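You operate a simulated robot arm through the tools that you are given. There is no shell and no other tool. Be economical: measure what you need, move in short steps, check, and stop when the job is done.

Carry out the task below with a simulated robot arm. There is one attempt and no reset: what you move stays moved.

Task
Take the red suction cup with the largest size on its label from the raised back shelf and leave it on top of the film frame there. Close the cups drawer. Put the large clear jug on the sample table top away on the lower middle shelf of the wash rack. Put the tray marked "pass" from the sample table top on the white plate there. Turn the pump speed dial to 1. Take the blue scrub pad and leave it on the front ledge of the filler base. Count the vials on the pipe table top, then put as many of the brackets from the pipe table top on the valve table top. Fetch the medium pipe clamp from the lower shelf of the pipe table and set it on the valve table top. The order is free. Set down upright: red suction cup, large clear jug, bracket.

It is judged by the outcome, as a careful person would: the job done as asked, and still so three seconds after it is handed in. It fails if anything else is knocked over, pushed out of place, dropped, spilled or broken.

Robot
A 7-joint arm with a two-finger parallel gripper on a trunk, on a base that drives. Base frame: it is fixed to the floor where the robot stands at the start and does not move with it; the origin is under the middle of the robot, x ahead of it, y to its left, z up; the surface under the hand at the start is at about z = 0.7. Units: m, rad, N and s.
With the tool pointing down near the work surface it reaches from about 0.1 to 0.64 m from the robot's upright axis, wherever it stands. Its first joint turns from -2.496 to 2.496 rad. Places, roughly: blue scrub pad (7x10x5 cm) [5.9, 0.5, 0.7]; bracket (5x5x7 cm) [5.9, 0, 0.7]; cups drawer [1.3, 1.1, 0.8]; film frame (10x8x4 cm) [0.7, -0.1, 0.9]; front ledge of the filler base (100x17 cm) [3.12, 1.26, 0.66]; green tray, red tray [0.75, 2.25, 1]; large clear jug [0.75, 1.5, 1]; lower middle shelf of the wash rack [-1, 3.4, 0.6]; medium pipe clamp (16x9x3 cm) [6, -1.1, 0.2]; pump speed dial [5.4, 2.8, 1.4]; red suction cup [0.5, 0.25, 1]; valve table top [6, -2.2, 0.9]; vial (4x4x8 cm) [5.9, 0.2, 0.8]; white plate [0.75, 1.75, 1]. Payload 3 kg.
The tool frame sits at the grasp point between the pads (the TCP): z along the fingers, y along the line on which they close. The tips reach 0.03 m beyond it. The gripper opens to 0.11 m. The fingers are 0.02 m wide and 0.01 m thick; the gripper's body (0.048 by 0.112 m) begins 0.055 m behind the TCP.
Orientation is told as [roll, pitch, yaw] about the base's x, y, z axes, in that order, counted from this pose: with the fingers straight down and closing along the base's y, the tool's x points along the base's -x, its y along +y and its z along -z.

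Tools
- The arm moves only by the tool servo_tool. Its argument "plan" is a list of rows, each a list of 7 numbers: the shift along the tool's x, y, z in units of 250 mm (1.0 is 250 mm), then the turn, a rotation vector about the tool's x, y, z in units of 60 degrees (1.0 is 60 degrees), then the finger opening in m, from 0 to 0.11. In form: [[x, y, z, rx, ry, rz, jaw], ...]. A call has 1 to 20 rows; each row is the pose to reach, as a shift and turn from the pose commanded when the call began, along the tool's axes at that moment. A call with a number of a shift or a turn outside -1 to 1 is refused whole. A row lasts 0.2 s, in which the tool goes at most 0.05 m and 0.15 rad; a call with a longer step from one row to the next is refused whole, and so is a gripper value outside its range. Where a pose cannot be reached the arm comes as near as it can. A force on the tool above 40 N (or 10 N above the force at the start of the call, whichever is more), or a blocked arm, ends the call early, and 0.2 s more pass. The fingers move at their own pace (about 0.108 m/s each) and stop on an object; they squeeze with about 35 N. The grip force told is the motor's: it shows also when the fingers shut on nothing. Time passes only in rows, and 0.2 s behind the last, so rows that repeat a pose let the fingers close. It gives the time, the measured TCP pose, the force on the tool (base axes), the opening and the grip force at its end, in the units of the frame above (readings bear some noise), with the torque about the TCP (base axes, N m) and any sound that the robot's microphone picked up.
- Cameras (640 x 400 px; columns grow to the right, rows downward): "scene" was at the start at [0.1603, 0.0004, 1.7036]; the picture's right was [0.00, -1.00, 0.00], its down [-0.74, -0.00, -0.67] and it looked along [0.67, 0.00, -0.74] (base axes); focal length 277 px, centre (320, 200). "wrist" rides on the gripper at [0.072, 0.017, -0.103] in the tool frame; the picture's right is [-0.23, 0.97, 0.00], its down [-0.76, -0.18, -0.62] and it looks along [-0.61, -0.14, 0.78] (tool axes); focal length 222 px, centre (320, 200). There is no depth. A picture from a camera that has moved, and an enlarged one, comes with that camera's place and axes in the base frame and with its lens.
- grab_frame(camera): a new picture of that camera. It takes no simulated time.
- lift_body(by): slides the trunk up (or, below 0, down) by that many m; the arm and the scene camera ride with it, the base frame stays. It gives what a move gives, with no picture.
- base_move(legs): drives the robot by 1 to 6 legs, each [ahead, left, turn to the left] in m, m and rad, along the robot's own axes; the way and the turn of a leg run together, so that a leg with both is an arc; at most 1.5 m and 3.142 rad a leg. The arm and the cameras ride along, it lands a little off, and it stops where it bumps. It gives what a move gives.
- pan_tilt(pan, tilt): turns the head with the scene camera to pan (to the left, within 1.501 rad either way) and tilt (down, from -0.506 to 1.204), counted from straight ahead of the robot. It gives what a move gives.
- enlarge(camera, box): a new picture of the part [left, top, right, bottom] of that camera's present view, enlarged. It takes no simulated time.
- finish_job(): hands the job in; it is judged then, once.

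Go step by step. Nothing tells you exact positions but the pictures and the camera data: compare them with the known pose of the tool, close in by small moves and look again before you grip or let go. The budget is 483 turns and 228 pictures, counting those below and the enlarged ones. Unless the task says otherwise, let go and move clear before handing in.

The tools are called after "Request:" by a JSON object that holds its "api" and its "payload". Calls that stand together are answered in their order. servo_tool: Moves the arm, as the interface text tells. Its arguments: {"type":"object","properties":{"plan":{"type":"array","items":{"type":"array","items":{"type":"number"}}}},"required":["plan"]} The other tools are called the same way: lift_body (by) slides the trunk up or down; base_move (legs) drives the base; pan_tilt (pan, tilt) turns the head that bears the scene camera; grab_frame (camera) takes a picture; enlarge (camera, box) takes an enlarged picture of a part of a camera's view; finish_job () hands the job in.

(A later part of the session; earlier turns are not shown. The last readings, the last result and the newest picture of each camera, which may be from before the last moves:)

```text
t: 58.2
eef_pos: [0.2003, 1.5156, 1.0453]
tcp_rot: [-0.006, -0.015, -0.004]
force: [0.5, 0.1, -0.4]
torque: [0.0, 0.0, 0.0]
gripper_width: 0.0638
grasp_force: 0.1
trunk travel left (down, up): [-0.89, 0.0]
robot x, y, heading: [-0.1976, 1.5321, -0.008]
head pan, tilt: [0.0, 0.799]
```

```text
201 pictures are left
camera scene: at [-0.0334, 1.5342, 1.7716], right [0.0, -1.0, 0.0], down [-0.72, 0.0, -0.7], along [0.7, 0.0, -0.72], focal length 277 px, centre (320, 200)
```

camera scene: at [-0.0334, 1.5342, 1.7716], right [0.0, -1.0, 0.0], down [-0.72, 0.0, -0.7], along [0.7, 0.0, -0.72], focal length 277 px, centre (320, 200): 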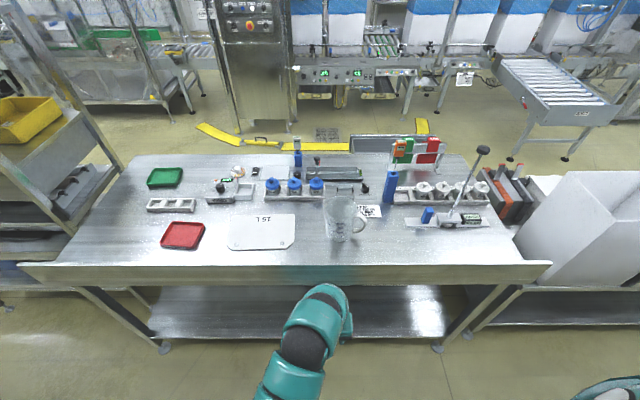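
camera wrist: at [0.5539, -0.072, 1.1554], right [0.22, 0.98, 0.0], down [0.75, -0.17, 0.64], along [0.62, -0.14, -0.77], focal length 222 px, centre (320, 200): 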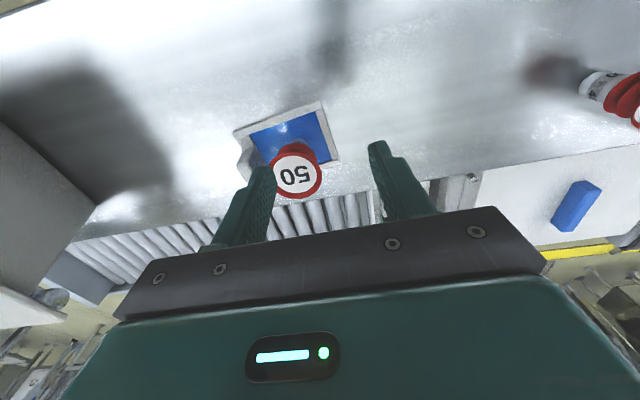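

The jug, white plate, green tray and red tray are all visible. I'll enlarge to read the markings.

Request:
{"api": "enlarge", "payload": {"camera": "scene", "box": [120, 150, 300, 262]}}

Request:
{"api": "enlarge", "payload": {"camera": "scene", "box": [300, 150, 480, 262]}}

Request:
{"api": "enlarge", "payload": {"camera": "scene", "box": [200, 195, 400, 320]}}

```text
3.56 times, centred on (210, 206) of scene
camera zoom: at [-0.0334, 1.5342, 1.7716], right [0.0, -1.0, 0.0], down [-0.72, 0.0, -0.7], along [0.7, 0.0, -0.72], focal length 985 px, centre (711, 179)
```

zoom: 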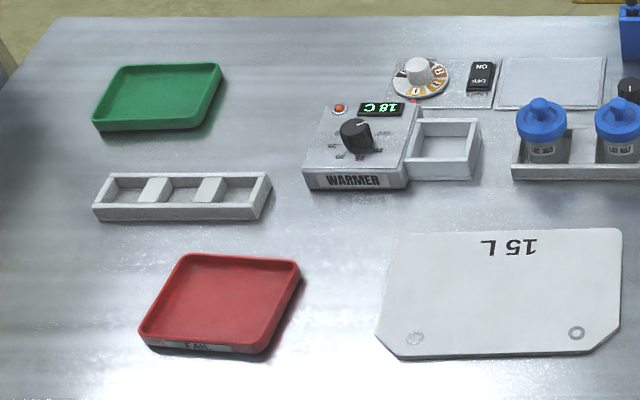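

```text
3.56 times, centred on (390, 206) of scene
camera zoom: at [-0.0334, 1.5342, 1.7716], right [0.0, -1.0, 0.0], down [-0.72, 0.0, -0.7], along [0.7, 0.0, -0.72], focal length 985 px, centre (71, 179)
```

zoom: 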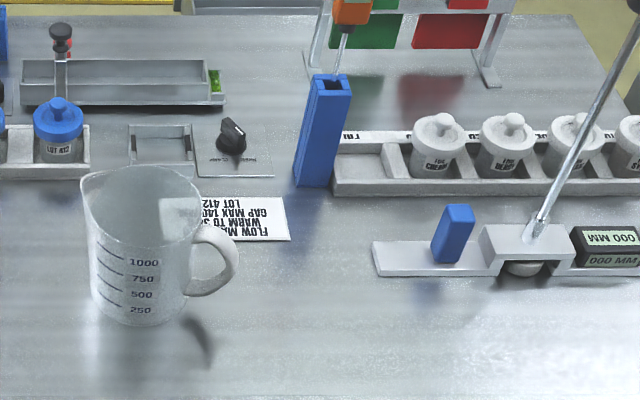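

```text
3.20 times, centred on (300, 258) of scene
camera zoom: at [-0.0334, 1.5342, 1.7716], right [0.0, -1.0, 0.0], down [-0.72, 0.0, -0.7], along [0.7, 0.0, -0.72], focal length 887 px, centre (384, 16)
```

zoom: 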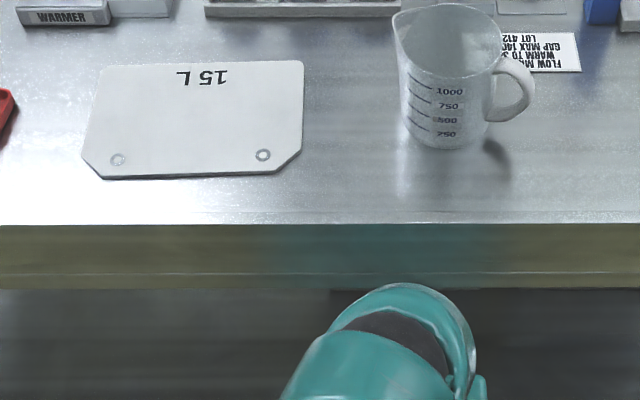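

The red tray is marked FAIL, so green should be PASS; I'll check its label from closer. I take a wrist view to measure the table height.

Request:
{"api": "grab_frame", "payload": {"camera": "wrist"}}

```text
197 pictures are left
camera wrist: at [0.1244, 1.5357, 1.1479], right [0.23, 0.97, 0.0], down [0.75, -0.18, 0.64], along [0.62, -0.15, -0.77], focal length 222 px, centre (320, 200)
```

wrist: 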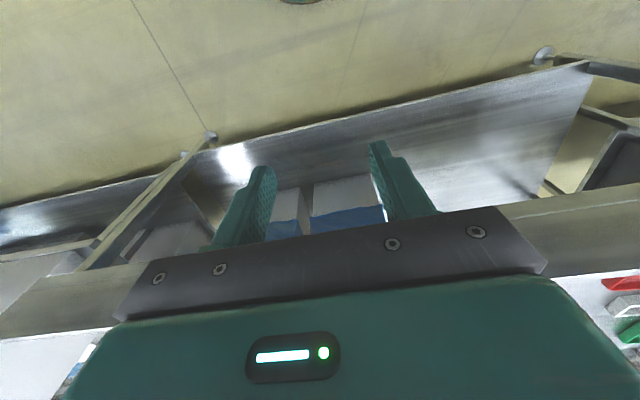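

The table top is at about z = 1.0, and the jug body is about 10 cm wide. Before choosing a grip I'll look at the wash rack.

Request:
{"api": "pan_tilt", "payload": {"pan": 1.5, "tilt": 0.35}}

Request:
{"api": "grab_frame", "payload": {"camera": "scene"}}

```text
t: 59.8
eef_pos: [0.1991, 1.5155, 1.0453]
tcp_rot: [-0.005, -0.016, -0.006]
force: [0.6, 1.2, -0.3]
torque: [-0.02, -0.03, 0.03]
gripper_width: 0.064
grasp_force: 0.0
trunk travel left (down, up): [-0.89, 0.0]
robot x, y, heading: [-0.1954, 1.5355, -0.002]
head pan, tilt: [1.499, 0.351]
```

```text
196 pictures are left
camera scene: at [-0.1071, 1.6267, 1.8112], right [1.0, -0.08, 0.0], down [-0.03, -0.34, -0.94], along [0.07, 0.94, -0.34], focal length 277 px, centre (320, 200)
```

scene: 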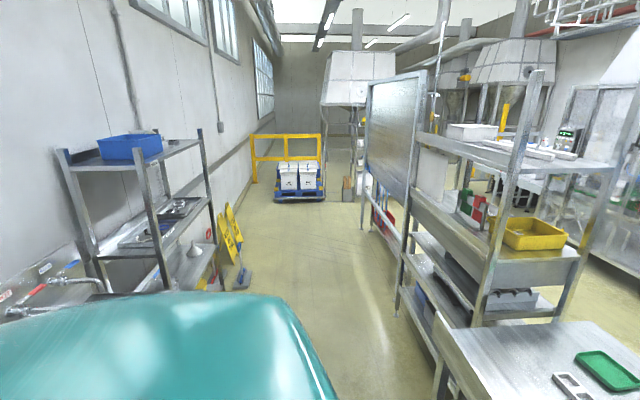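

I'll drive toward the rack for a better look before choosing the grasp.

Request:
{"api": "base_move", "payload": {"legs": [[0.05, 0.9, 0], [0, 0, 1.2]]}}

Request:
{"api": "pan_tilt", "payload": {"pan": 0.8, "tilt": 0.6}}

Request:
{"api": "grab_frame", "payload": {"camera": "scene"}}

```text
t: 67.6
eef_pos: [-0.0027, 2.7947, 1.0447]
tcp_rot: [-0.005, -0.016, 1.245]
force: [0.3, -0.1, -0.1]
torque: [-0.01, -0.05, 0.02]
gripper_width: 0.064
grasp_force: 0.2
trunk travel left (down, up): [-0.89, 0.0]
robot x, y, heading: [-0.1422, 2.4277, 1.246]
head pan, tilt: [1.499, 0.351]
```

```text
t: 68.7
eef_pos: [-0.0027, 2.7934, 1.0445]
tcp_rot: [-0.005, -0.016, 1.246]
force: [-0.7, 0.2, 0.0]
torque: [0.03, -0.03, 0.0]
gripper_width: 0.064
grasp_force: 0.1
trunk travel left (down, up): [-0.89, 0.0]
robot x, y, heading: [-0.1425, 2.428, 1.253]
head pan, tilt: [0.799, 0.6]
```

```text
195 pictures are left
camera scene: at [-0.1578, 2.581, 1.7885], right [0.89, 0.46, 0.0], down [0.26, -0.5, -0.83], along [-0.38, 0.73, -0.56], focal length 277 px, centre (320, 200)
```

scene: 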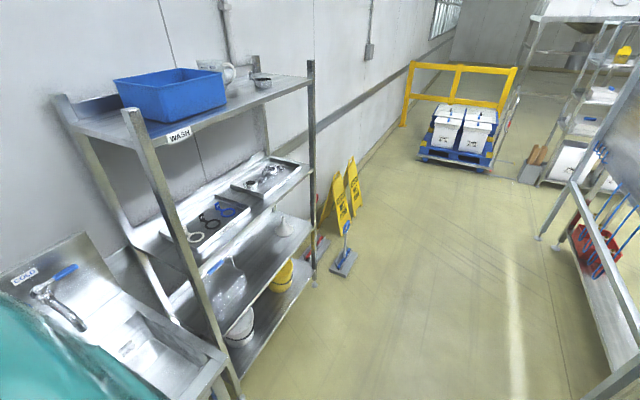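

The rack has four levels, and the lower middle shelf holds a funnel and something clear. I'll enlarge it.

Request:
{"api": "enlarge", "payload": {"camera": "scene", "box": [150, 150, 350, 350]}}

Request:
{"api": "base_move", "payload": {"legs": [[0.85, 0.0, 0]]}}

Request:
{"api": "pan_tilt", "payload": {"pan": 1.5, "tilt": 0.75}}

Request:
{"api": "grab_frame", "payload": {"camera": "scene"}}

```text
2.00 times, centred on (250, 250) of scene
camera zoom: at [-0.1578, 2.581, 1.7885], right [0.89, 0.46, 0.0], down [0.26, -0.5, -0.83], along [-0.38, 0.73, -0.56], focal length 554 px, centre (460, 100)
```

zoom: 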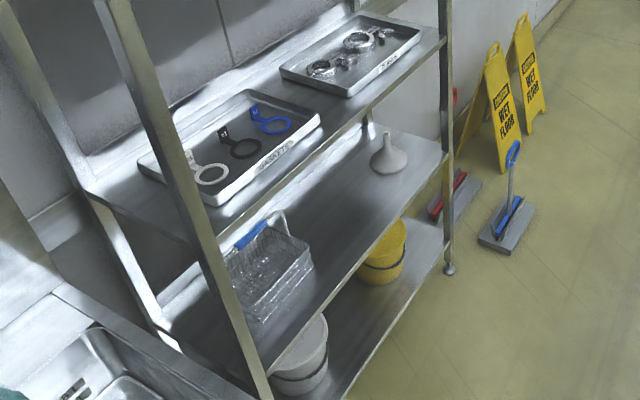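

```text
t: 73.1
eef_pos: [0.2888, 3.5786, 1.0448]
tcp_rot: [-0.006, -0.016, 1.212]
force: [-0.5, -0.5, -0.5]
torque: [-0.01, 0.02, 0.03]
gripper_width: 0.064
grasp_force: 0.2
trunk travel left (down, up): [-0.89, 0.0]
robot x, y, heading: [0.1357, 3.2144, 1.212]
head pan, tilt: [0.799, 0.6]
```

```text
t: 74.2
eef_pos: [0.2897, 3.5789, 1.0443]
tcp_rot: [-0.007, -0.015, 1.214]
force: [0.0, 0.3, -0.3]
torque: [-0.02, 0.0, 0.01]
gripper_width: 0.064
grasp_force: 0.0
trunk travel left (down, up): [-0.89, 0.0]
robot x, y, heading: [0.1346, 3.2141, 1.215]
head pan, tilt: [1.499, 0.75]
```

```text
193 pictures are left
camera scene: at [0.0894, 3.3251, 1.7756], right [0.42, 0.91, 0.0], down [0.62, -0.28, -0.73], along [-0.67, 0.3, -0.68], focal length 277 px, centre (320, 200)
```

scene: 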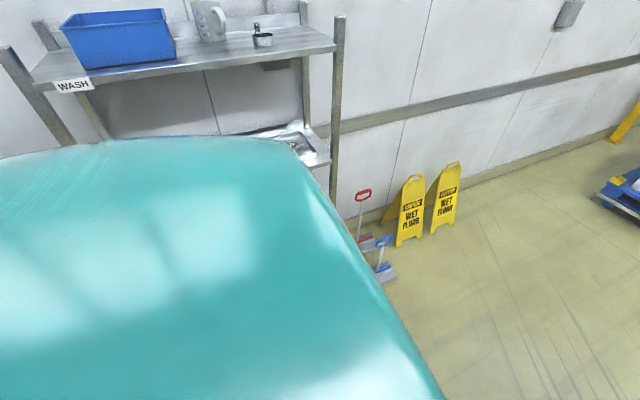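

The lower middle shelf (z ≈ 0.59, front edge x ≈ -0.86, about 0.4 m clear height) has free space in its centre. The jug is too wide to straddle, so I'll use its handle later; now I go back for the tray.

Request:
{"api": "base_move", "payload": {"legs": [[-1.037, -0.08, 0], [0, 0, -1.215]]}}

Request:
{"api": "pan_tilt", "payload": {"pan": 0, "tilt": 0.7}}

Request:
{"api": "grab_frame", "payload": {"camera": "scene"}}

```text
t: 82.7
eef_pos: [0.233, 2.1758, 1.045]
tcp_rot: [-0.005, -0.016, 0.01]
force: [0.6, 0.1, -0.7]
torque: [-0.01, 0.01, 0.0]
gripper_width: 0.0641
grasp_force: 0.0
trunk travel left (down, up): [-0.89, 0.0]
robot x, y, heading: [-0.1572, 2.1882, 0.011]
head pan, tilt: [1.499, 0.75]
```

```text
t: 84.3
eef_pos: [0.2339, 2.1753, 1.0452]
tcp_rot: [-0.005, -0.017, 0.011]
force: [-0.8, -0.5, -0.5]
torque: [0.03, 0.01, -0.01]
gripper_width: 0.064
grasp_force: 0.1
trunk travel left (down, up): [-0.89, 0.0]
robot x, y, heading: [-0.1628, 2.1874, 0.009]
head pan, tilt: [0.0, 0.7]
```

```text
192 pictures are left
camera scene: at [0.006, 2.1904, 1.7798], right [0.01, -1.0, 0.0], down [-0.64, -0.01, -0.76], along [0.76, 0.01, -0.64], focal length 277 px, centre (320, 200)
```

scene: 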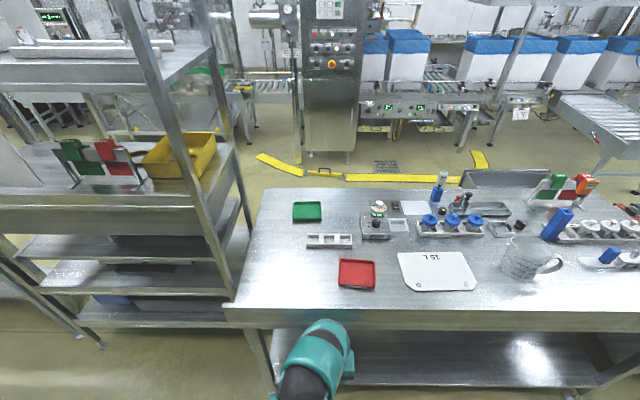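

The green tray lies at x 0.89–1.01, y 2.19–2.33, with its rim at z ≈ 0.92. I'll tilt the tool forward 45° to reach it, then drive up to the table.

Request:
{"api": "servo_tool", "payload": {"plan": [[0, 0, 0, 0, -0.13, 0, 0.064], [0, 0, 0, 0, -0.26, 0, 0.064], [0, 0, 0, 0, -0.39, 0, 0.064], [0, 0, 0, 0, -0.52, 0, 0.064], [0, 0, 0, 0, -0.65, 0, 0.064], [0, 0, 0, 0, -0.75, 0, 0.064], [0, 0, 0, 0, -0.75, 0, 0.064]]}}

Request:
{"api": "base_move", "payload": {"legs": [[0.31, 0, 0]]}}

Request:
{"api": "grab_frame", "payload": {"camera": "scene"}}

Request:
{"api": "grab_frame", "payload": {"camera": "wrist"}}

```text
t: 86.1
eef_pos: [0.2862, 2.1962, 1.0445]
tcp_rot: [0.103, -0.848, -0.18]
force: [0.5, 0.1, -0.8]
torque: [-0.01, -0.02, 0.01]
gripper_width: 0.0643
grasp_force: 0.0
out of reach, approached as far as the arm can: row 1, 2, 3, 4, 5, 6, 7
trunk travel left (down, up): [-0.89, 0.0]
robot x, y, heading: [-0.1589, 2.1874, 0.01]
head pan, tilt: [0.0, 0.7]
stopped in row 7: the arm was blocked; the commanded pose is now the measured one
```

```text
t: 88.2
eef_pos: [0.5982, 2.195, 1.0412]
tcp_rot: [0.101, -0.844, -0.187]
force: [1.1, -0.8, 0.6]
torque: [0.03, -0.02, 0.0]
gripper_width: 0.0642
grasp_force: 0.1
trunk travel left (down, up): [-0.89, 0.0]
robot x, y, heading: [0.1547, 2.1895, 0.008]
head pan, tilt: [0.0, 0.7]
```

```text
191 pictures are left
camera scene: at [0.3182, 2.1932, 1.7797], right [0.01, -1.0, 0.0], down [-0.64, -0.01, -0.76], along [0.76, 0.01, -0.64], focal length 277 px, centre (320, 200)
```

scene: 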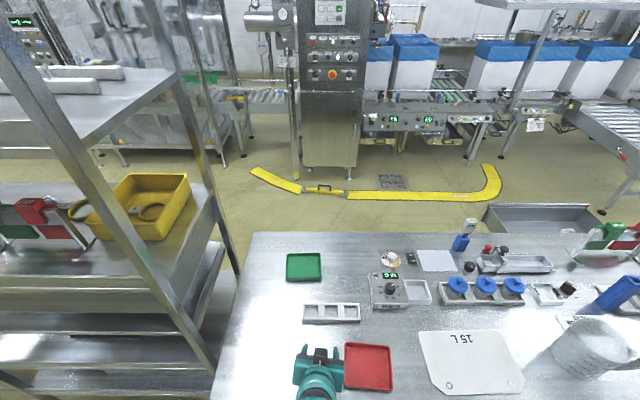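

```text
190 pictures are left
camera wrist: at [0.475, 2.227, 1.0578], right [0.26, 0.94, 0.24], down [0.01, -0.25, 0.97], along [0.97, -0.25, -0.07], focal length 222 px, centre (320, 200)
```

wrist: 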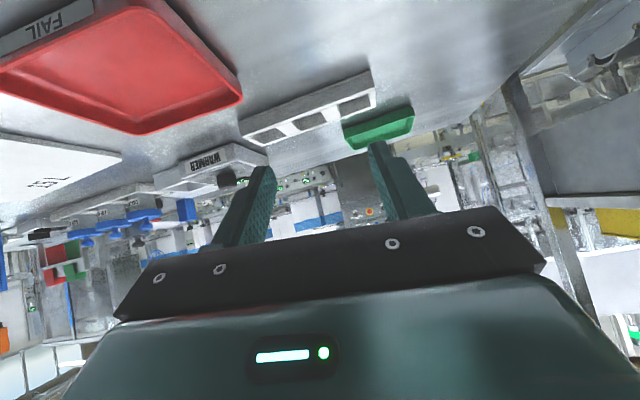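

The tool is tilted roughly 47°. I'll extend over the table toward the green tray's right wall while correcting the small yaw.

Request:
{"api": "servo_tool", "payload": {"plan": [[-0.09, 0.014, 0.13, 0, 0, -0.03, 0.06], [-0.18, 0.028, 0.26, -0.02, 0, -0.06, 0.06], [-0.27, 0.042, 0.39, -0.03, 0, -0.09, 0.06], [-0.36, 0.056, 0.52, -0.038, 0, -0.117, 0.06], [-0.45, 0.07, 0.65, -0.038, 0, -0.117, 0.06], [-0.54, 0.084, 0.78, -0.038, 0, -0.117, 0.06], [-0.6, 0.09, 0.86, -0.038, 0, -0.117, 0.06], [-0.6, 0.09, 0.86, -0.038, 0, -0.117, 0.06]]}}

Request:
{"api": "grab_frame", "payload": {"camera": "scene"}}

Request:
{"api": "grab_frame", "payload": {"camera": "wrist"}}

```text
t: 90.0
eef_pos: [0.8585, 2.1861, 1.0139]
tcp_rot: [0.002, -0.85, -0.005]
force: [-0.6, 0.2, 0.9]
torque: [-0.02, 0.02, 0.04]
gripper_width: 0.06
grasp_force: 0.1
trunk travel left (down, up): [-0.89, 0.0]
robot x, y, heading: [0.1516, 2.1922, 0.012]
head pan, tilt: [0.0, 0.7]
```

```text
189 pictures are left
camera scene: at [0.3166, 2.1933, 1.7799], right [0.01, -1.0, 0.0], down [-0.64, -0.01, -0.77], along [0.77, 0.01, -0.64], focal length 277 px, centre (320, 200)
```

scene: 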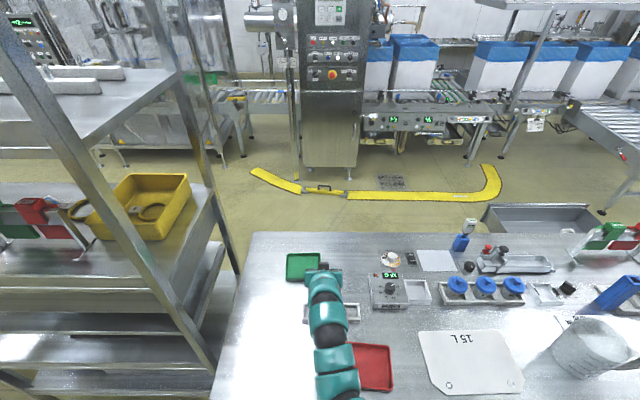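

```text
188 pictures are left
camera wrist: at [0.7328, 2.2054, 1.0286], right [0.15, 0.97, 0.17], down [0.03, -0.18, 0.98], along [0.99, -0.14, -0.06], focal length 222 px, centre (320, 200)
```

wrist: 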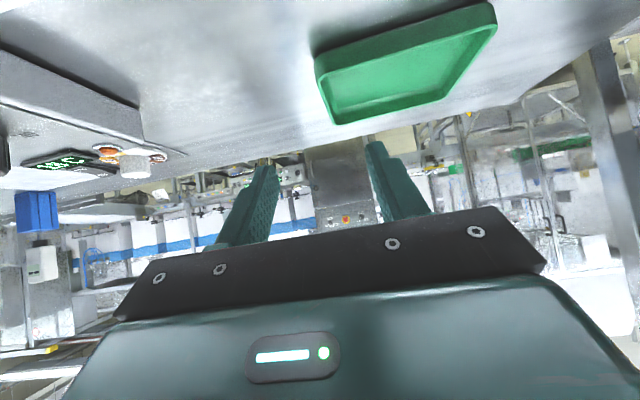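

The reach is good. The tray's right wall runs from (0.89, 2.199) to (1.01, 2.206); I'll go to just above it and look again.

Request:
{"api": "servo_tool", "payload": {"plan": [[-0.04, 0.036, 0.155, 0, 0, 0, 0.05], [-0.081, 0.072, 0.31, 0, 0, 0, 0.05], [-0.081, 0.072, 0.31, 0, 0, 0, 0.05]]}}

Request:
{"api": "grab_frame", "payload": {"camera": "wrist"}}

Request:
{"api": "enlarge", "payload": {"camera": "scene", "box": [260, 230, 380, 310]}}

```text
t: 90.8
eef_pos: [0.9274, 2.2098, 0.9766]
tcp_rot: [0.004, -0.85, -0.002]
force: [0.8, -0.7, -0.3]
torque: [-0.01, 0.01, -0.05]
gripper_width: 0.0502
grasp_force: 0.2
trunk travel left (down, up): [-0.89, 0.0]
robot x, y, heading: [0.1498, 2.1906, 0.01]
head pan, tilt: [0.0, 0.7]
```

```text
187 pictures are left
camera wrist: at [0.802, 2.228, 0.9904], right [0.15, 0.97, 0.17], down [0.03, -0.18, 0.98], along [0.99, -0.14, -0.06], focal length 222 px, centre (320, 200)
```

wrist: 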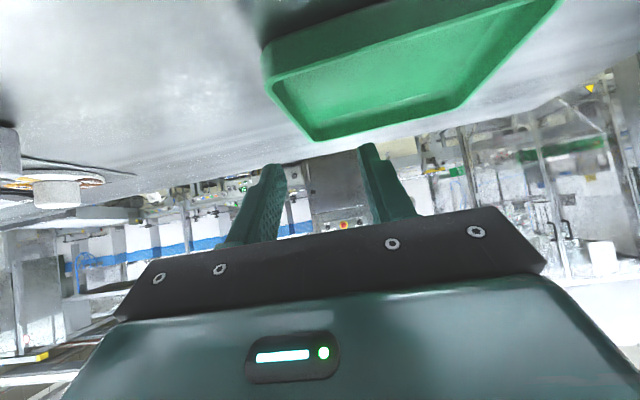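

```text
5.00 times, centred on (320, 270) of scene
camera zoom: at [0.3164, 2.1932, 1.7799], right [0.01, -1.0, 0.0], down [-0.64, -0.01, -0.77], along [0.77, 0.01, -0.64], focal length 1386 px, centre (320, -150)
```

zoom: 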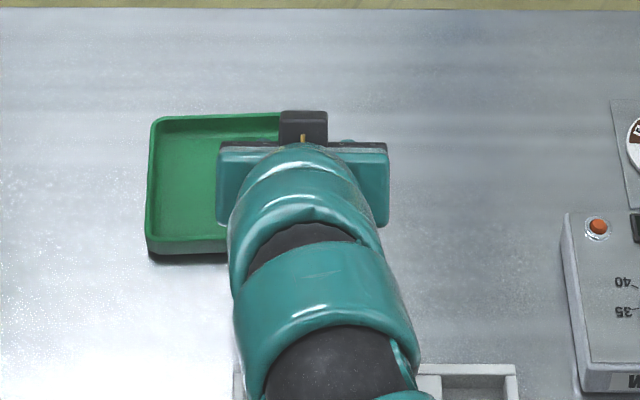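

The rim's centre line is at y ≈ 2.203, z ≈ 0.92. I'll descend 4 cm so the fingers straddle it.

Request:
{"api": "servo_tool", "payload": {"plan": [[0.06, -0.024, 0.053, 0, 0, 0, 0.05], [0.105, -0.024, 0.093, 0, 0, 0, 0.05]]}}

Request:
{"api": "grab_frame", "payload": {"camera": "wrist"}}

```text
t: 91.3
eef_pos: [0.9302, 2.2032, 0.9419]
tcp_rot: [0.003, -0.848, -0.002]
force: [-0.4, 0.4, -0.3]
torque: [-0.03, 0.01, 0.0]
gripper_width: 0.0501
grasp_force: 0.1
trunk travel left (down, up): [-0.89, 0.0]
robot x, y, heading: [0.1516, 2.1923, 0.012]
head pan, tilt: [0.0, 0.7]
```

```text
185 pictures are left
camera wrist: at [0.8045, 2.2219, 0.9564], right [0.15, 0.97, 0.17], down [0.03, -0.18, 0.98], along [0.99, -0.14, -0.06], focal length 222 px, centre (320, 200)
```

wrist: 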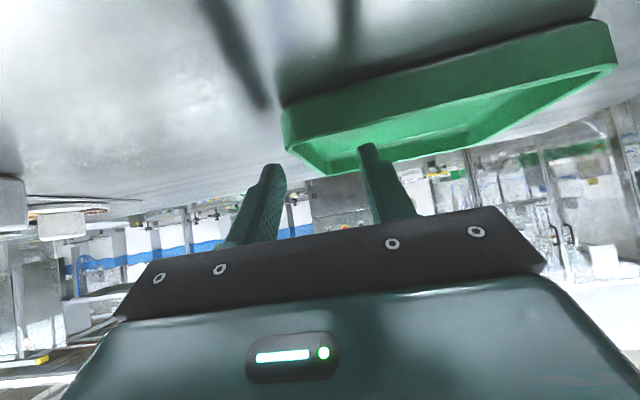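

The fingers straddle the wall well. Closing.

Request:
{"api": "servo_tool", "payload": {"plan": [[0, 0, 0, 0, 0, 0, 0.02], [0, 0, 0, 0, 0, 0, 0], [0, 0, 0, 0, 0, 0, 0], [0, 0, 0, 0, 0, 0, 0]]}}

Request:
{"api": "servo_tool", "payload": {"plan": [[-0.03, 0, -0.026, 0, 0, 0, 0], [-0.09, 0, -0.08, 0, 0, 0, 0], [-0.18, 0, -0.16, 0, 0, 0, 0], [-0.24, 0, -0.21, 0, 0, 0, 0], [-0.24, 0, -0.21, 0, 0, 0, 0]]}}

Request:
{"api": "grab_frame", "payload": {"camera": "scene"}}

Request:
{"api": "grab_frame", "payload": {"camera": "wrist"}}

```text
t: 92.3
eef_pos: [0.9315, 2.2016, 0.9416]
tcp_rot: [0.003, -0.851, -0.002]
force: [0.2, 0.6, 0.0]
torque: [-0.01, -0.04, 0.06]
gripper_width: 0.0031
grasp_force: 34.9
trunk travel left (down, up): [-0.89, 0.0]
robot x, y, heading: [0.1526, 2.1901, 0.01]
head pan, tilt: [0.0, 0.7]
```

```text
t: 93.5
eef_pos: [0.9326, 2.2035, 1.022]
tcp_rot: [0.003, -0.848, -0.003]
force: [0.5, 0.3, -1.1]
torque: [-0.03, 0.08, -0.02]
gripper_width: 0.0029
grasp_force: 35.2
trunk travel left (down, up): [-0.89, 0.0]
robot x, y, heading: [0.1532, 2.1924, 0.009]
head pan, tilt: [0.0, 0.7]
```

```text
184 pictures are left
camera scene: at [0.3174, 2.1931, 1.7798], right [0.01, -1.0, 0.0], down [-0.64, -0.01, -0.76], along [0.76, 0.01, -0.64], focal length 277 px, centre (320, 200)
```

scene: 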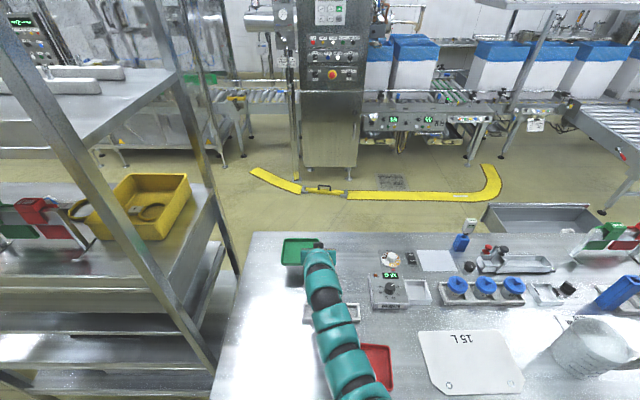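

```text
183 pictures are left
camera wrist: at [0.8063, 2.2219, 1.0371], right [0.15, 0.97, 0.17], down [0.04, -0.18, 0.98], along [0.99, -0.14, -0.06], focal length 222 px, centre (320, 200)
```

wrist: 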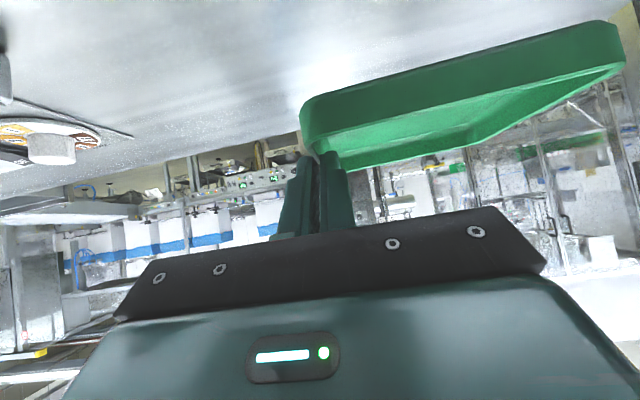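

The tray is held by its right wall and level. I'll retract the arm to x ≈ 0.62 and then strafe the base right toward the plate.

Request:
{"api": "servo_tool", "payload": {"plan": [[0.103, 0, -0.117, 0, 0, 0, 0], [0.206, 0, -0.235, 0, 0, 0, 0], [0.309, 0, -0.352, 0, 0, 0, 0], [0.412, 0, -0.47, 0, 0, 0, 0], [0.515, 0, -0.587, 0, 0, 0, 0], [0.618, 0, -0.704, 0, 0, 0, 0], [0.721, 0, -0.822, 0, 0, 0, 0], [0.825, 0, -0.939, 0, 0, 0, 0], [0.825, 0, -0.939, 0, 0, 0, 0]]}}

Request:
{"api": "base_move", "payload": {"legs": [[0, -0.48, 0]]}}

Request:
{"api": "grab_frame", "payload": {"camera": "scene"}}

Request:
{"api": "grab_frame", "payload": {"camera": "wrist"}}

```text
t: 95.5
eef_pos: [0.6193, 2.2056, 1.0194]
tcp_rot: [0.004, -0.85, -0.002]
force: [-0.1, 0.4, -1.1]
torque: [-0.08, 0.0, 0.04]
gripper_width: 0.0034
grasp_force: 35.3
trunk travel left (down, up): [-0.89, 0.0]
robot x, y, heading: [0.1518, 2.1935, 0.009]
head pan, tilt: [0.0, 0.7]
```

```text
t: 98.4
eef_pos: [0.6219, 1.7153, 1.0201]
tcp_rot: [0.003, -0.848, -0.012]
force: [-0.5, 0.8, -1.1]
torque: [-0.07, 0.05, -0.01]
gripper_width: 0.0031
grasp_force: 34.8
trunk travel left (down, up): [-0.89, 0.0]
robot x, y, heading: [0.1506, 1.7034, 0.002]
head pan, tilt: [0.0, 0.7]
```

```text
182 pictures are left
camera scene: at [0.3201, 1.706, 1.7798], right [0.0, -1.0, 0.0], down [-0.64, 0.0, -0.76], along [0.76, 0.0, -0.64], focal length 277 px, centre (320, 200)
```

scene: 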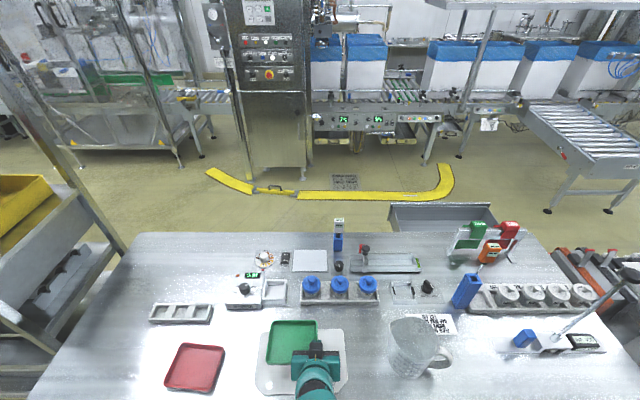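

```text
181 pictures are left
camera wrist: at [0.4957, 1.736, 1.0345], right [0.16, 0.97, 0.17], down [0.03, -0.18, 0.98], along [0.99, -0.15, -0.06], focal length 222 px, centre (320, 200)
```

wrist: 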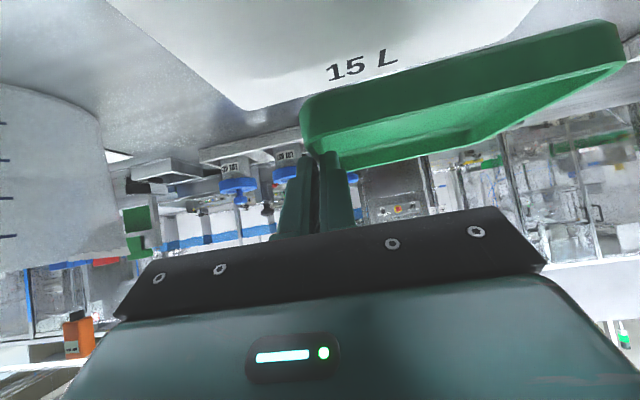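

The tray is above the plate's centre. Beyond the table I also see the open drawer. I'll lower the tray gently.

Request:
{"api": "servo_tool", "payload": {"plan": [[0.07, 0, 0.062, 0, 0, 0, 0], [0.14, 0, 0.124, 0, 0, 0, 0], [0.186, 0, 0.165, 0, 0, 0, 0]]}}

Request:
{"api": "servo_tool", "payload": {"plan": [[0.012, 0, 0.011, 0, 0, 0, 0], [0.018, 0, 0.016, 0, 0, 0, 0]]}}

Request:
{"api": "grab_frame", "payload": {"camera": "wrist"}}

```text
t: 99.2
eef_pos: [0.622, 1.7175, 0.9584]
tcp_rot: [0.004, -0.849, -0.013]
force: [-0.8, -0.8, -1.2]
torque: [-0.09, 0.01, 0.03]
gripper_width: 0.0032
grasp_force: 35.1
trunk travel left (down, up): [-0.89, 0.0]
robot x, y, heading: [0.1523, 1.7031, 0.001]
head pan, tilt: [0.0, 0.7]
```

```text
t: 99.8
eef_pos: [0.6227, 1.7177, 0.9514]
tcp_rot: [0.004, -0.849, -0.01]
force: [0.5, 0.5, -0.8]
torque: [-0.09, -0.01, -0.01]
gripper_width: 0.0033
grasp_force: 35.3
trunk travel left (down, up): [-0.89, 0.0]
robot x, y, heading: [0.1541, 1.7083, 0.003]
head pan, tilt: [0.0, 0.7]
```

```text
180 pictures are left
camera wrist: at [0.4964, 1.7368, 0.9661], right [0.16, 0.97, 0.17], down [0.03, -0.18, 0.98], along [0.99, -0.15, -0.06], focal length 222 px, centre (320, 200)
```

wrist: 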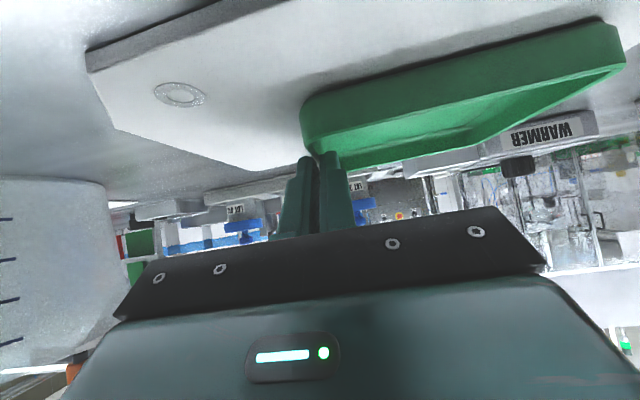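

Nearly touching. I'll lower in 1–2 mm steps until the force shows contact.

Request:
{"api": "servo_tool", "payload": {"plan": [[0.006, 0, 0.005, 0, 0, 0, 0], [0.009, 0, 0.008, 0, 0, 0, 0]]}}

Request:
{"api": "servo_tool", "payload": {"plan": [[0.006, 0, 0.005, 0, 0, 0, 0], [0.009, 0, 0.008, 0, 0, 0, 0]]}}

```text
t: 100.4
eef_pos: [0.6234, 1.7171, 0.9505]
tcp_rot: [0.003, -0.851, -0.011]
force: [-0.1, 0.8, 6.7]
torque: [-0.01, 0.28, 0.03]
gripper_width: 0.003
grasp_force: 34.2
trunk travel left (down, up): [-0.89, 0.0]
robot x, y, heading: [0.1514, 1.7031, 0.003]
head pan, tilt: [0.0, 0.7]
```

```text
t: 101.0
eef_pos: [0.6218, 1.717, 0.9479]
tcp_rot: [0.006, -0.856, -0.011]
force: [1.6, 3.7, 30.2]
torque: [0.09, -0.57, 0.08]
gripper_width: 0.0036
grasp_force: 35.5
trunk travel left (down, up): [-0.89, 0.0]
robot x, y, heading: [0.1532, 1.7086, 0.003]
head pan, tilt: [0.0, 0.7]
```

Contact made. I'll ease off, release and rise straight up.

Request:
{"api": "servo_tool", "payload": {"plan": [[-0.009, 0, -0.008, 0, 0, 0, 0], [-0.009, 0, -0.008, 0, 0, 0, 0.03], [-0.009, 0, -0.008, 0, 0, 0, 0.03], [-0.06, 0, -0.053, 0, 0, 0, 0.03], [-0.15, 0, -0.132, 0, 0, 0, 0.03], [-0.24, 0, -0.21, 0, 0, 0, 0.03], [-0.3, 0, -0.264, 0, 0, 0, 0.03]]}}

Request:
{"api": "servo_tool", "payload": {"plan": [[0.1, 0, -0.117, 0, 0, 0, 0.03], [0.2, 0, -0.235, 0, 0, 0, 0.03], [0.3, 0, -0.352, 0, 0, 0, 0.03]]}}

Request:
{"api": "grab_frame", "payload": {"camera": "scene"}}

```text
t: 102.6
eef_pos: [0.6225, 1.7175, 1.0454]
tcp_rot: [0.0, -0.847, -0.008]
force: [0.3, -0.5, -0.2]
torque: [-0.03, -0.04, -0.02]
gripper_width: 0.0299
grasp_force: 0.0
trunk travel left (down, up): [-0.89, 0.0]
robot x, y, heading: [0.151, 1.7077, 0.001]
head pan, tilt: [0.0, 0.7]
```

```text
t: 103.6
eef_pos: [0.5851, 1.7294, 1.1016]
tcp_rot: [0.159, -1.038, -0.28]
force: [0.9, -0.1, -0.4]
torque: [0.02, 0.01, -0.02]
gripper_width: 0.03
grasp_force: 0.1
out of reach, approached as far as the arm can: row 1, 2, 3
trunk travel left (down, up): [-0.89, 0.0]
robot x, y, heading: [0.1495, 1.7088, -0.001]
head pan, tilt: [0.0, 0.7]
stopped in row 3: the arm was blocked; the commanded pose is now the measured one
```

```text
179 pictures are left
camera scene: at [0.3207, 1.7048, 1.7829], right [0.0, -1.0, 0.0], down [-0.64, 0.0, -0.76], along [0.76, 0.0, -0.64], focal length 277 px, centre (320, 200)
```

scene: 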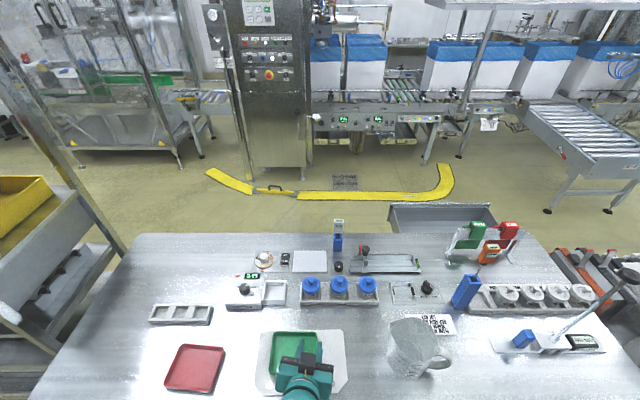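

The pass tray rests on the plate. Next is the jug: its handle points toward -y, so I'll approach diagonally from the right with the robot turned left.

Request:
{"api": "base_move", "payload": {"legs": [[-0.3, 0, 0], [0, -0.95, 0], [0, 0, 0.7]]}}

Request:
{"api": "grab_frame", "payload": {"camera": "scene"}}

```text
t: 112.2
eef_pos: [0.1623, 1.058, 1.0978]
tcp_rot: [0.151, -1.039, 0.459]
force: [0.1, 0.0, 0.2]
torque: [-0.01, 0.01, 0.02]
gripper_width: 0.0301
grasp_force: 0.0
trunk travel left (down, up): [-0.89, 0.0]
robot x, y, heading: [-0.1381, 0.7523, 0.732]
head pan, tilt: [0.0, 0.7]
```

```text
178 pictures are left
camera scene: at [-0.0168, 0.8632, 1.7798], right [0.67, -0.74, 0.0], down [-0.48, -0.43, -0.76], along [0.57, 0.51, -0.64], focal length 277 px, centre (320, 200)
```

scene: 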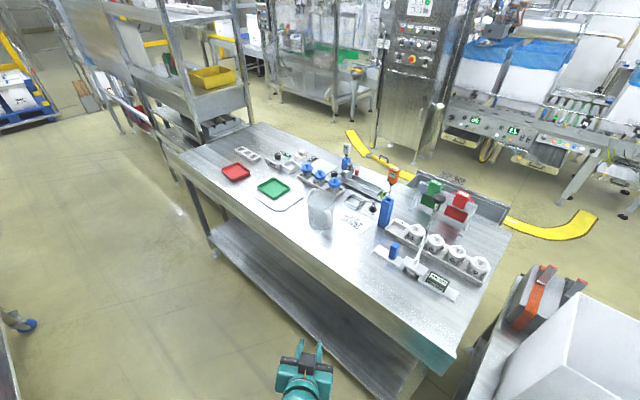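

The jug is ahead. I'll move closer and enlarge it to see the handle.

Request:
{"api": "base_move", "payload": {"legs": [[0.27, 0, 0]]}}

Request:
{"api": "enlarge", "payload": {"camera": "scene", "box": [240, 180, 440, 320]}}

Request:
{"api": "grab_frame", "payload": {"camera": "wrist"}}

```text
t: 114.1
eef_pos: [0.3669, 1.2438, 1.0986]
tcp_rot: [0.153, -1.044, 0.46]
force: [-0.6, -0.6, -0.5]
torque: [-0.01, -0.01, 0.0]
gripper_width: 0.0298
grasp_force: 0.1
trunk travel left (down, up): [-0.89, 0.0]
robot x, y, heading: [0.0601, 0.9345, 0.735]
head pan, tilt: [0.0, 0.7]
```

```text
2.86 times, centred on (340, 250) of scene
camera zoom: at [0.1867, 1.0465, 1.7795], right [0.67, -0.74, 0.0], down [-0.48, -0.43, -0.76], along [0.57, 0.51, -0.64], focal length 792 px, centre (263, 57)
```

zoom: 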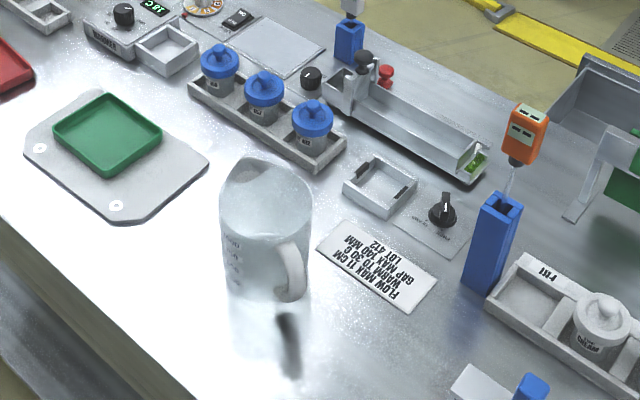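

```text
176 pictures are left
camera wrist: at [0.2516, 1.1887, 1.0899], right [-0.44, 0.86, 0.27], down [0.01, -0.3, 0.95], along [0.9, 0.42, 0.13], focal length 222 px, centre (320, 200)
```

wrist: 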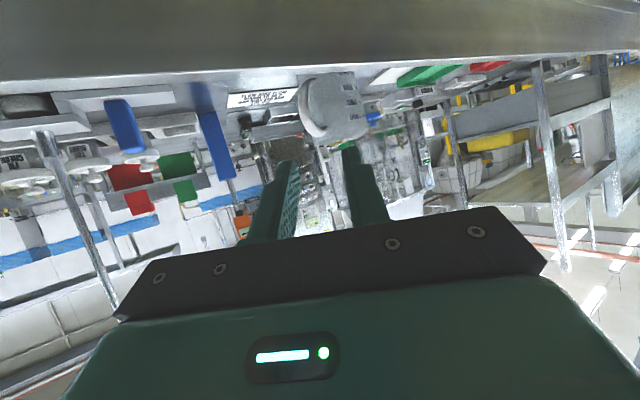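

The jug axis is at (0.623, 1.447) and its handle's outer bar near (0.612, 1.376, 1.0). I'll bring the open gripper to 8 cm in front of the handle, pointing at it from azimuth ~1.0 rad.

Request:
{"api": "servo_tool", "payload": {"plan": [[-0.037, -0.043, 0.135, -0.05, 0.003, -0.043, 0.06], [-0.073, -0.085, 0.27, -0.1, 0.006, -0.086, 0.06], [-0.11, -0.128, 0.406, -0.15, 0.008, -0.129, 0.06], [-0.146, -0.171, 0.54, -0.2, 0.011, -0.171, 0.06], [-0.183, -0.213, 0.677, -0.25, 0.014, -0.214, 0.06], [-0.219, -0.256, 0.812, -0.301, 0.017, -0.257, 0.06], [-0.219, -0.256, 0.812, -0.301, 0.017, -0.257, 0.06]]}}

Request:
{"api": "grab_frame", "payload": {"camera": "wrist"}}

Request:
{"api": "enlarge", "payload": {"camera": "scene", "box": [240, 180, 440, 320]}}

```text
t: 115.7
eef_pos: [0.5664, 1.3082, 1.0413]
tcp_rot: [-0.004, -1.048, 1.005]
force: [-0.3, -0.8, -0.5]
torque: [0.01, 0.0, 0.0]
gripper_width: 0.0598
grasp_force: 0.0
trunk travel left (down, up): [-0.89, 0.0]
robot x, y, heading: [0.0604, 0.9344, 0.737]
head pan, tilt: [0.0, 0.7]
```

```text
175 pictures are left
camera wrist: at [0.4826, 1.2144, 1.0315], right [-0.76, 0.62, 0.19], down [0.06, -0.23, 0.97], along [0.65, 0.75, 0.14], focal length 222 px, centre (320, 200)
```

wrist: 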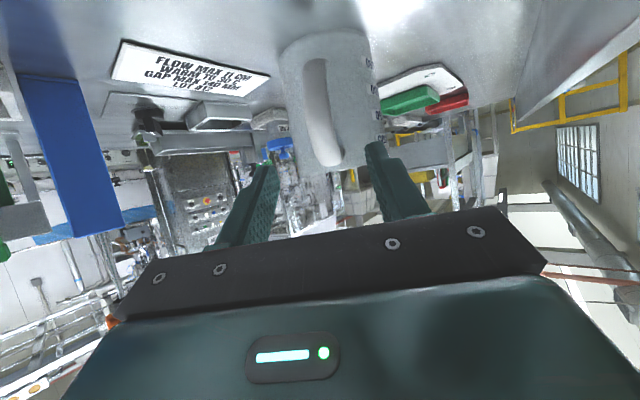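

```text
2.86 times, centred on (340, 250) of scene
camera zoom: at [0.1846, 1.0453, 1.78], right [0.67, -0.74, 0.0], down [-0.48, -0.43, -0.77], along [0.57, 0.51, -0.64], focal length 792 px, centre (263, 57)
```

zoom: 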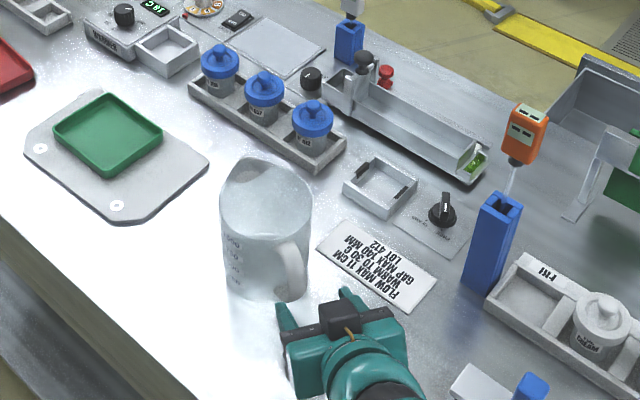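

The handle is centred between the fingers, spanning z 0.94–1.03. I'll advance about 7 cm and look.

Request:
{"api": "servo_tool", "payload": {"plan": [[0.006, -0.002, 0.1, 0, 0, 0, 0.06], [0.013, -0.004, 0.2, 0, 0, 0, 0.06], [0.02, -0.006, 0.28, 0, 0, 0, 0.06]]}}

Request:
{"api": "grab_frame", "payload": {"camera": "wrist"}}

Request:
{"api": "enlarge", "payload": {"camera": "scene", "box": [290, 220, 370, 300]}}

```text
t: 116.5
eef_pos: [0.6011, 1.353, 1.0032]
tcp_rot: [-0.002, -1.047, 1.001]
force: [-0.4, 0.6, 0.1]
torque: [0.01, -0.03, 0.04]
gripper_width: 0.0599
grasp_force: 0.1
trunk travel left (down, up): [-0.89, 0.0]
robot x, y, heading: [0.0601, 0.9363, 0.735]
head pan, tilt: [0.0, 0.7]
```

```text
173 pictures are left
camera wrist: at [0.5181, 1.26, 0.9926], right [-0.76, 0.62, 0.2], down [0.06, -0.23, 0.97], along [0.65, 0.75, 0.13], focal length 222 px, centre (320, 200)
```

wrist: 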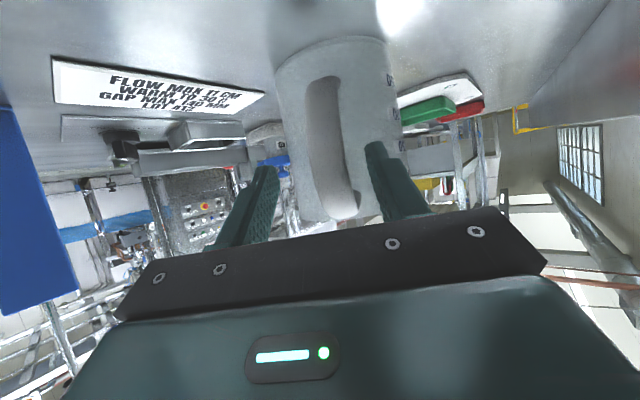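

```text
5.00 times, centred on (330, 260) of scene
camera zoom: at [0.1861, 1.0462, 1.7798], right [0.67, -0.74, 0.0], down [-0.48, -0.43, -0.76], along [0.57, 0.51, -0.64], focal length 1386 px, centre (270, -100)
```

zoom: 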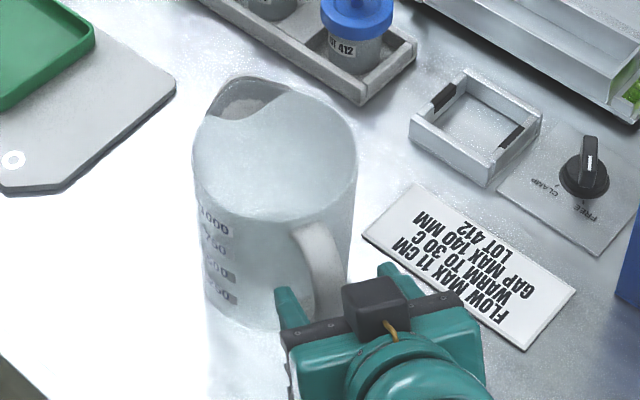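

The handle is between the fingers. I'll advance 1.5 cm more and then close.

Request:
{"api": "servo_tool", "payload": {"plan": [[0.008, 0.012, 0.035, 0, 0, 0, 0.06], [0.016, 0.014, 0.065, 0, 0, 0, 0.06], [0.016, 0.014, 0.065, 0, 0, 0, 0.06]]}}

Request:
{"api": "grab_frame", "payload": {"camera": "wrist"}}

```text
t: 117.3
eef_pos: [0.6047, 1.3669, 0.9908]
tcp_rot: [0.0, -1.048, 1.001]
force: [0.3, 0.4, -1.0]
torque: [0.0, -0.03, 0.0]
gripper_width: 0.0603
grasp_force: 0.0
trunk travel left (down, up): [-0.89, 0.0]
robot x, y, heading: [0.0631, 0.9388, 0.733]
head pan, tilt: [0.0, 0.7]
```

```text
171 pictures are left
camera wrist: at [0.5218, 1.2705, 0.9805], right [-0.76, 0.62, 0.2], down [0.06, -0.23, 0.97], along [0.65, 0.75, 0.14], focal length 222 px, centre (320, 200)
```

wrist: 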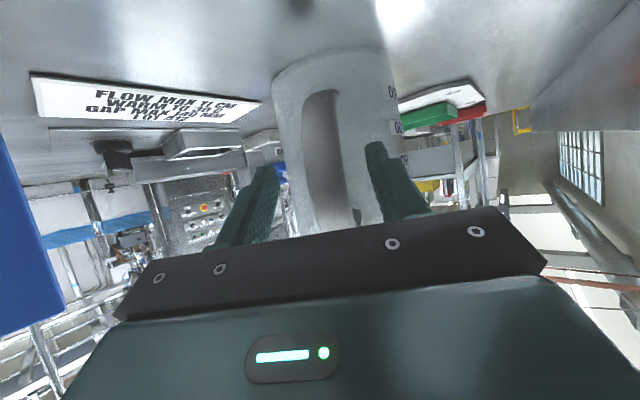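

There's no contact force, and the handle is between the pads. Closing now.

Request:
{"api": "servo_tool", "payload": {"plan": [[0, 0, 0, 0, 0, 0, 0.04], [0, 0, 0, 0, 0, 0, 0.02], [0, 0, 0, 0, 0, 0, 0.0], [0, 0, 0, 0, 0, 0, 0.0], [0, 0, 0, 0, 0, 0, 0.0]]}}

Request:
{"api": "grab_frame", "payload": {"camera": "wrist"}}

```text
t: 118.5
eef_pos: [0.6045, 1.3648, 0.9909]
tcp_rot: [-0.003, -1.047, 1.0]
force: [0.3, -0.2, 0.2]
torque: [0.14, 0.03, 0.0]
gripper_width: 0.0122
grasp_force: 35.5
trunk travel left (down, up): [-0.89, 0.0]
robot x, y, heading: [0.0613, 0.9337, 0.734]
head pan, tilt: [0.0, 0.7]
```

```text
170 pictures are left
camera wrist: at [0.5217, 1.2705, 0.9806], right [-0.76, 0.62, 0.2], down [0.06, -0.23, 0.97], along [0.65, 0.75, 0.14], focal length 222 px, centre (320, 200)
```

wrist: 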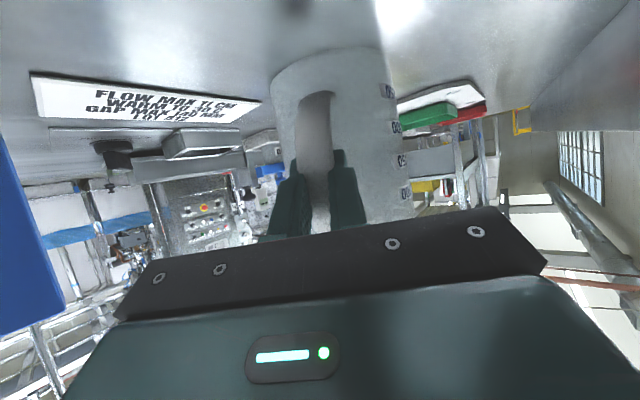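

The handle is gripped at 12 mm. I'll lift a few centimetres and check the tilt.

Request:
{"api": "servo_tool", "payload": {"plan": [[-0.035, 0, -0.02, 0, 0, 0, 0.0], [-0.07, 0, -0.04, 0, 0, 0, 0.0], [-0.14, 0, -0.08, 0, 0, 0, 0.0], [-0.14, 0, -0.08, 0, 0, 0, 0.0]]}}

Request:
{"api": "grab_frame", "payload": {"camera": "wrist"}}

Request:
{"api": "enlarge", "payload": {"camera": "scene", "box": [240, 180, 440, 320]}}

```text
t: 119.5
eef_pos: [0.6058, 1.366, 1.0297]
tcp_rot: [-0.002, -1.048, 1.0]
force: [0.6, -0.8, -1.6]
torque: [-0.07, 0.02, 0.02]
gripper_width: 0.0121
grasp_force: 35.0
trunk travel left (down, up): [-0.89, 0.0]
robot x, y, heading: [0.0604, 0.9339, 0.734]
head pan, tilt: [0.0, 0.7]
```

```text
169 pictures are left
camera wrist: at [0.5222, 1.2718, 1.0194], right [-0.76, 0.62, 0.2], down [0.06, -0.23, 0.97], along [0.65, 0.75, 0.13], focal length 222 px, centre (320, 200)
```

wrist: 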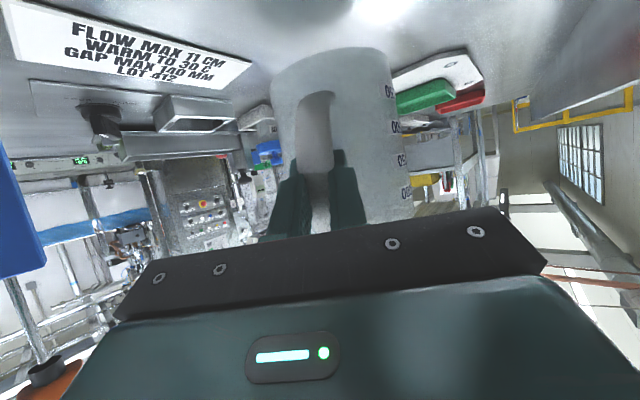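

```text
2.86 times, centred on (340, 250) of scene
camera zoom: at [0.186, 1.0457, 1.7798], right [0.67, -0.74, 0.0], down [-0.48, -0.43, -0.76], along [0.57, 0.51, -0.64], focal length 792 px, centre (263, 57)
```

zoom: 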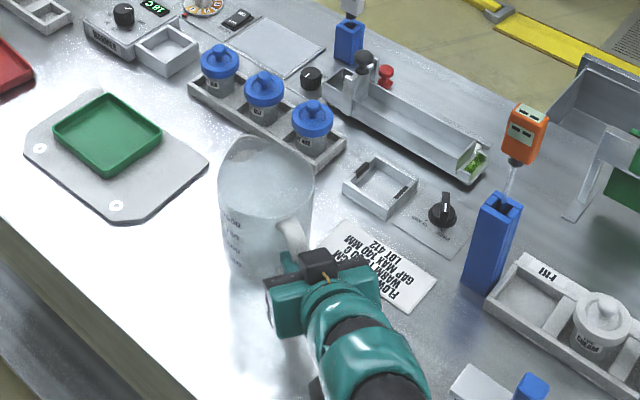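

The jug lifts cleanly and stays upright. I'll back away from the table and turn to face along the aisle.

Request:
{"api": "base_move", "payload": {"legs": [[-0.47, 0, 0], [0, 0, 0.837]]}}

Request:
{"api": "grab_frame", "payload": {"camera": "scene"}}

```text
t: 121.3
eef_pos: [0.4281, 1.1973, 1.0371]
tcp_rot: [-0.028, -1.065, 1.016]
force: [4.6, -2.4, 1.4]
torque: [-0.01, -0.13, -0.17]
gripper_width: 0.0118
grasp_force: 35.2
trunk travel left (down, up): [-0.89, 0.0]
robot x, y, heading: [-0.1191, 0.7711, 0.733]
head pan, tilt: [0.0, 0.7]
stopped in leg 1: the force on the tool passed its limit at 61 N (the readings are from after the stop); the commanded pose is now the measured one
```

```text
167 pictures are left
camera scene: at [0.0007, 0.8757, 1.7802], right [0.67, -0.74, 0.0], down [-0.48, -0.43, -0.77], along [0.57, 0.52, -0.64], focal length 277 px, centre (320, 200)
```

scene: 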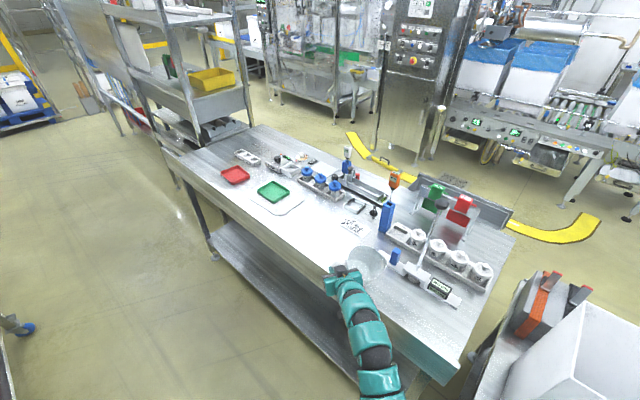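

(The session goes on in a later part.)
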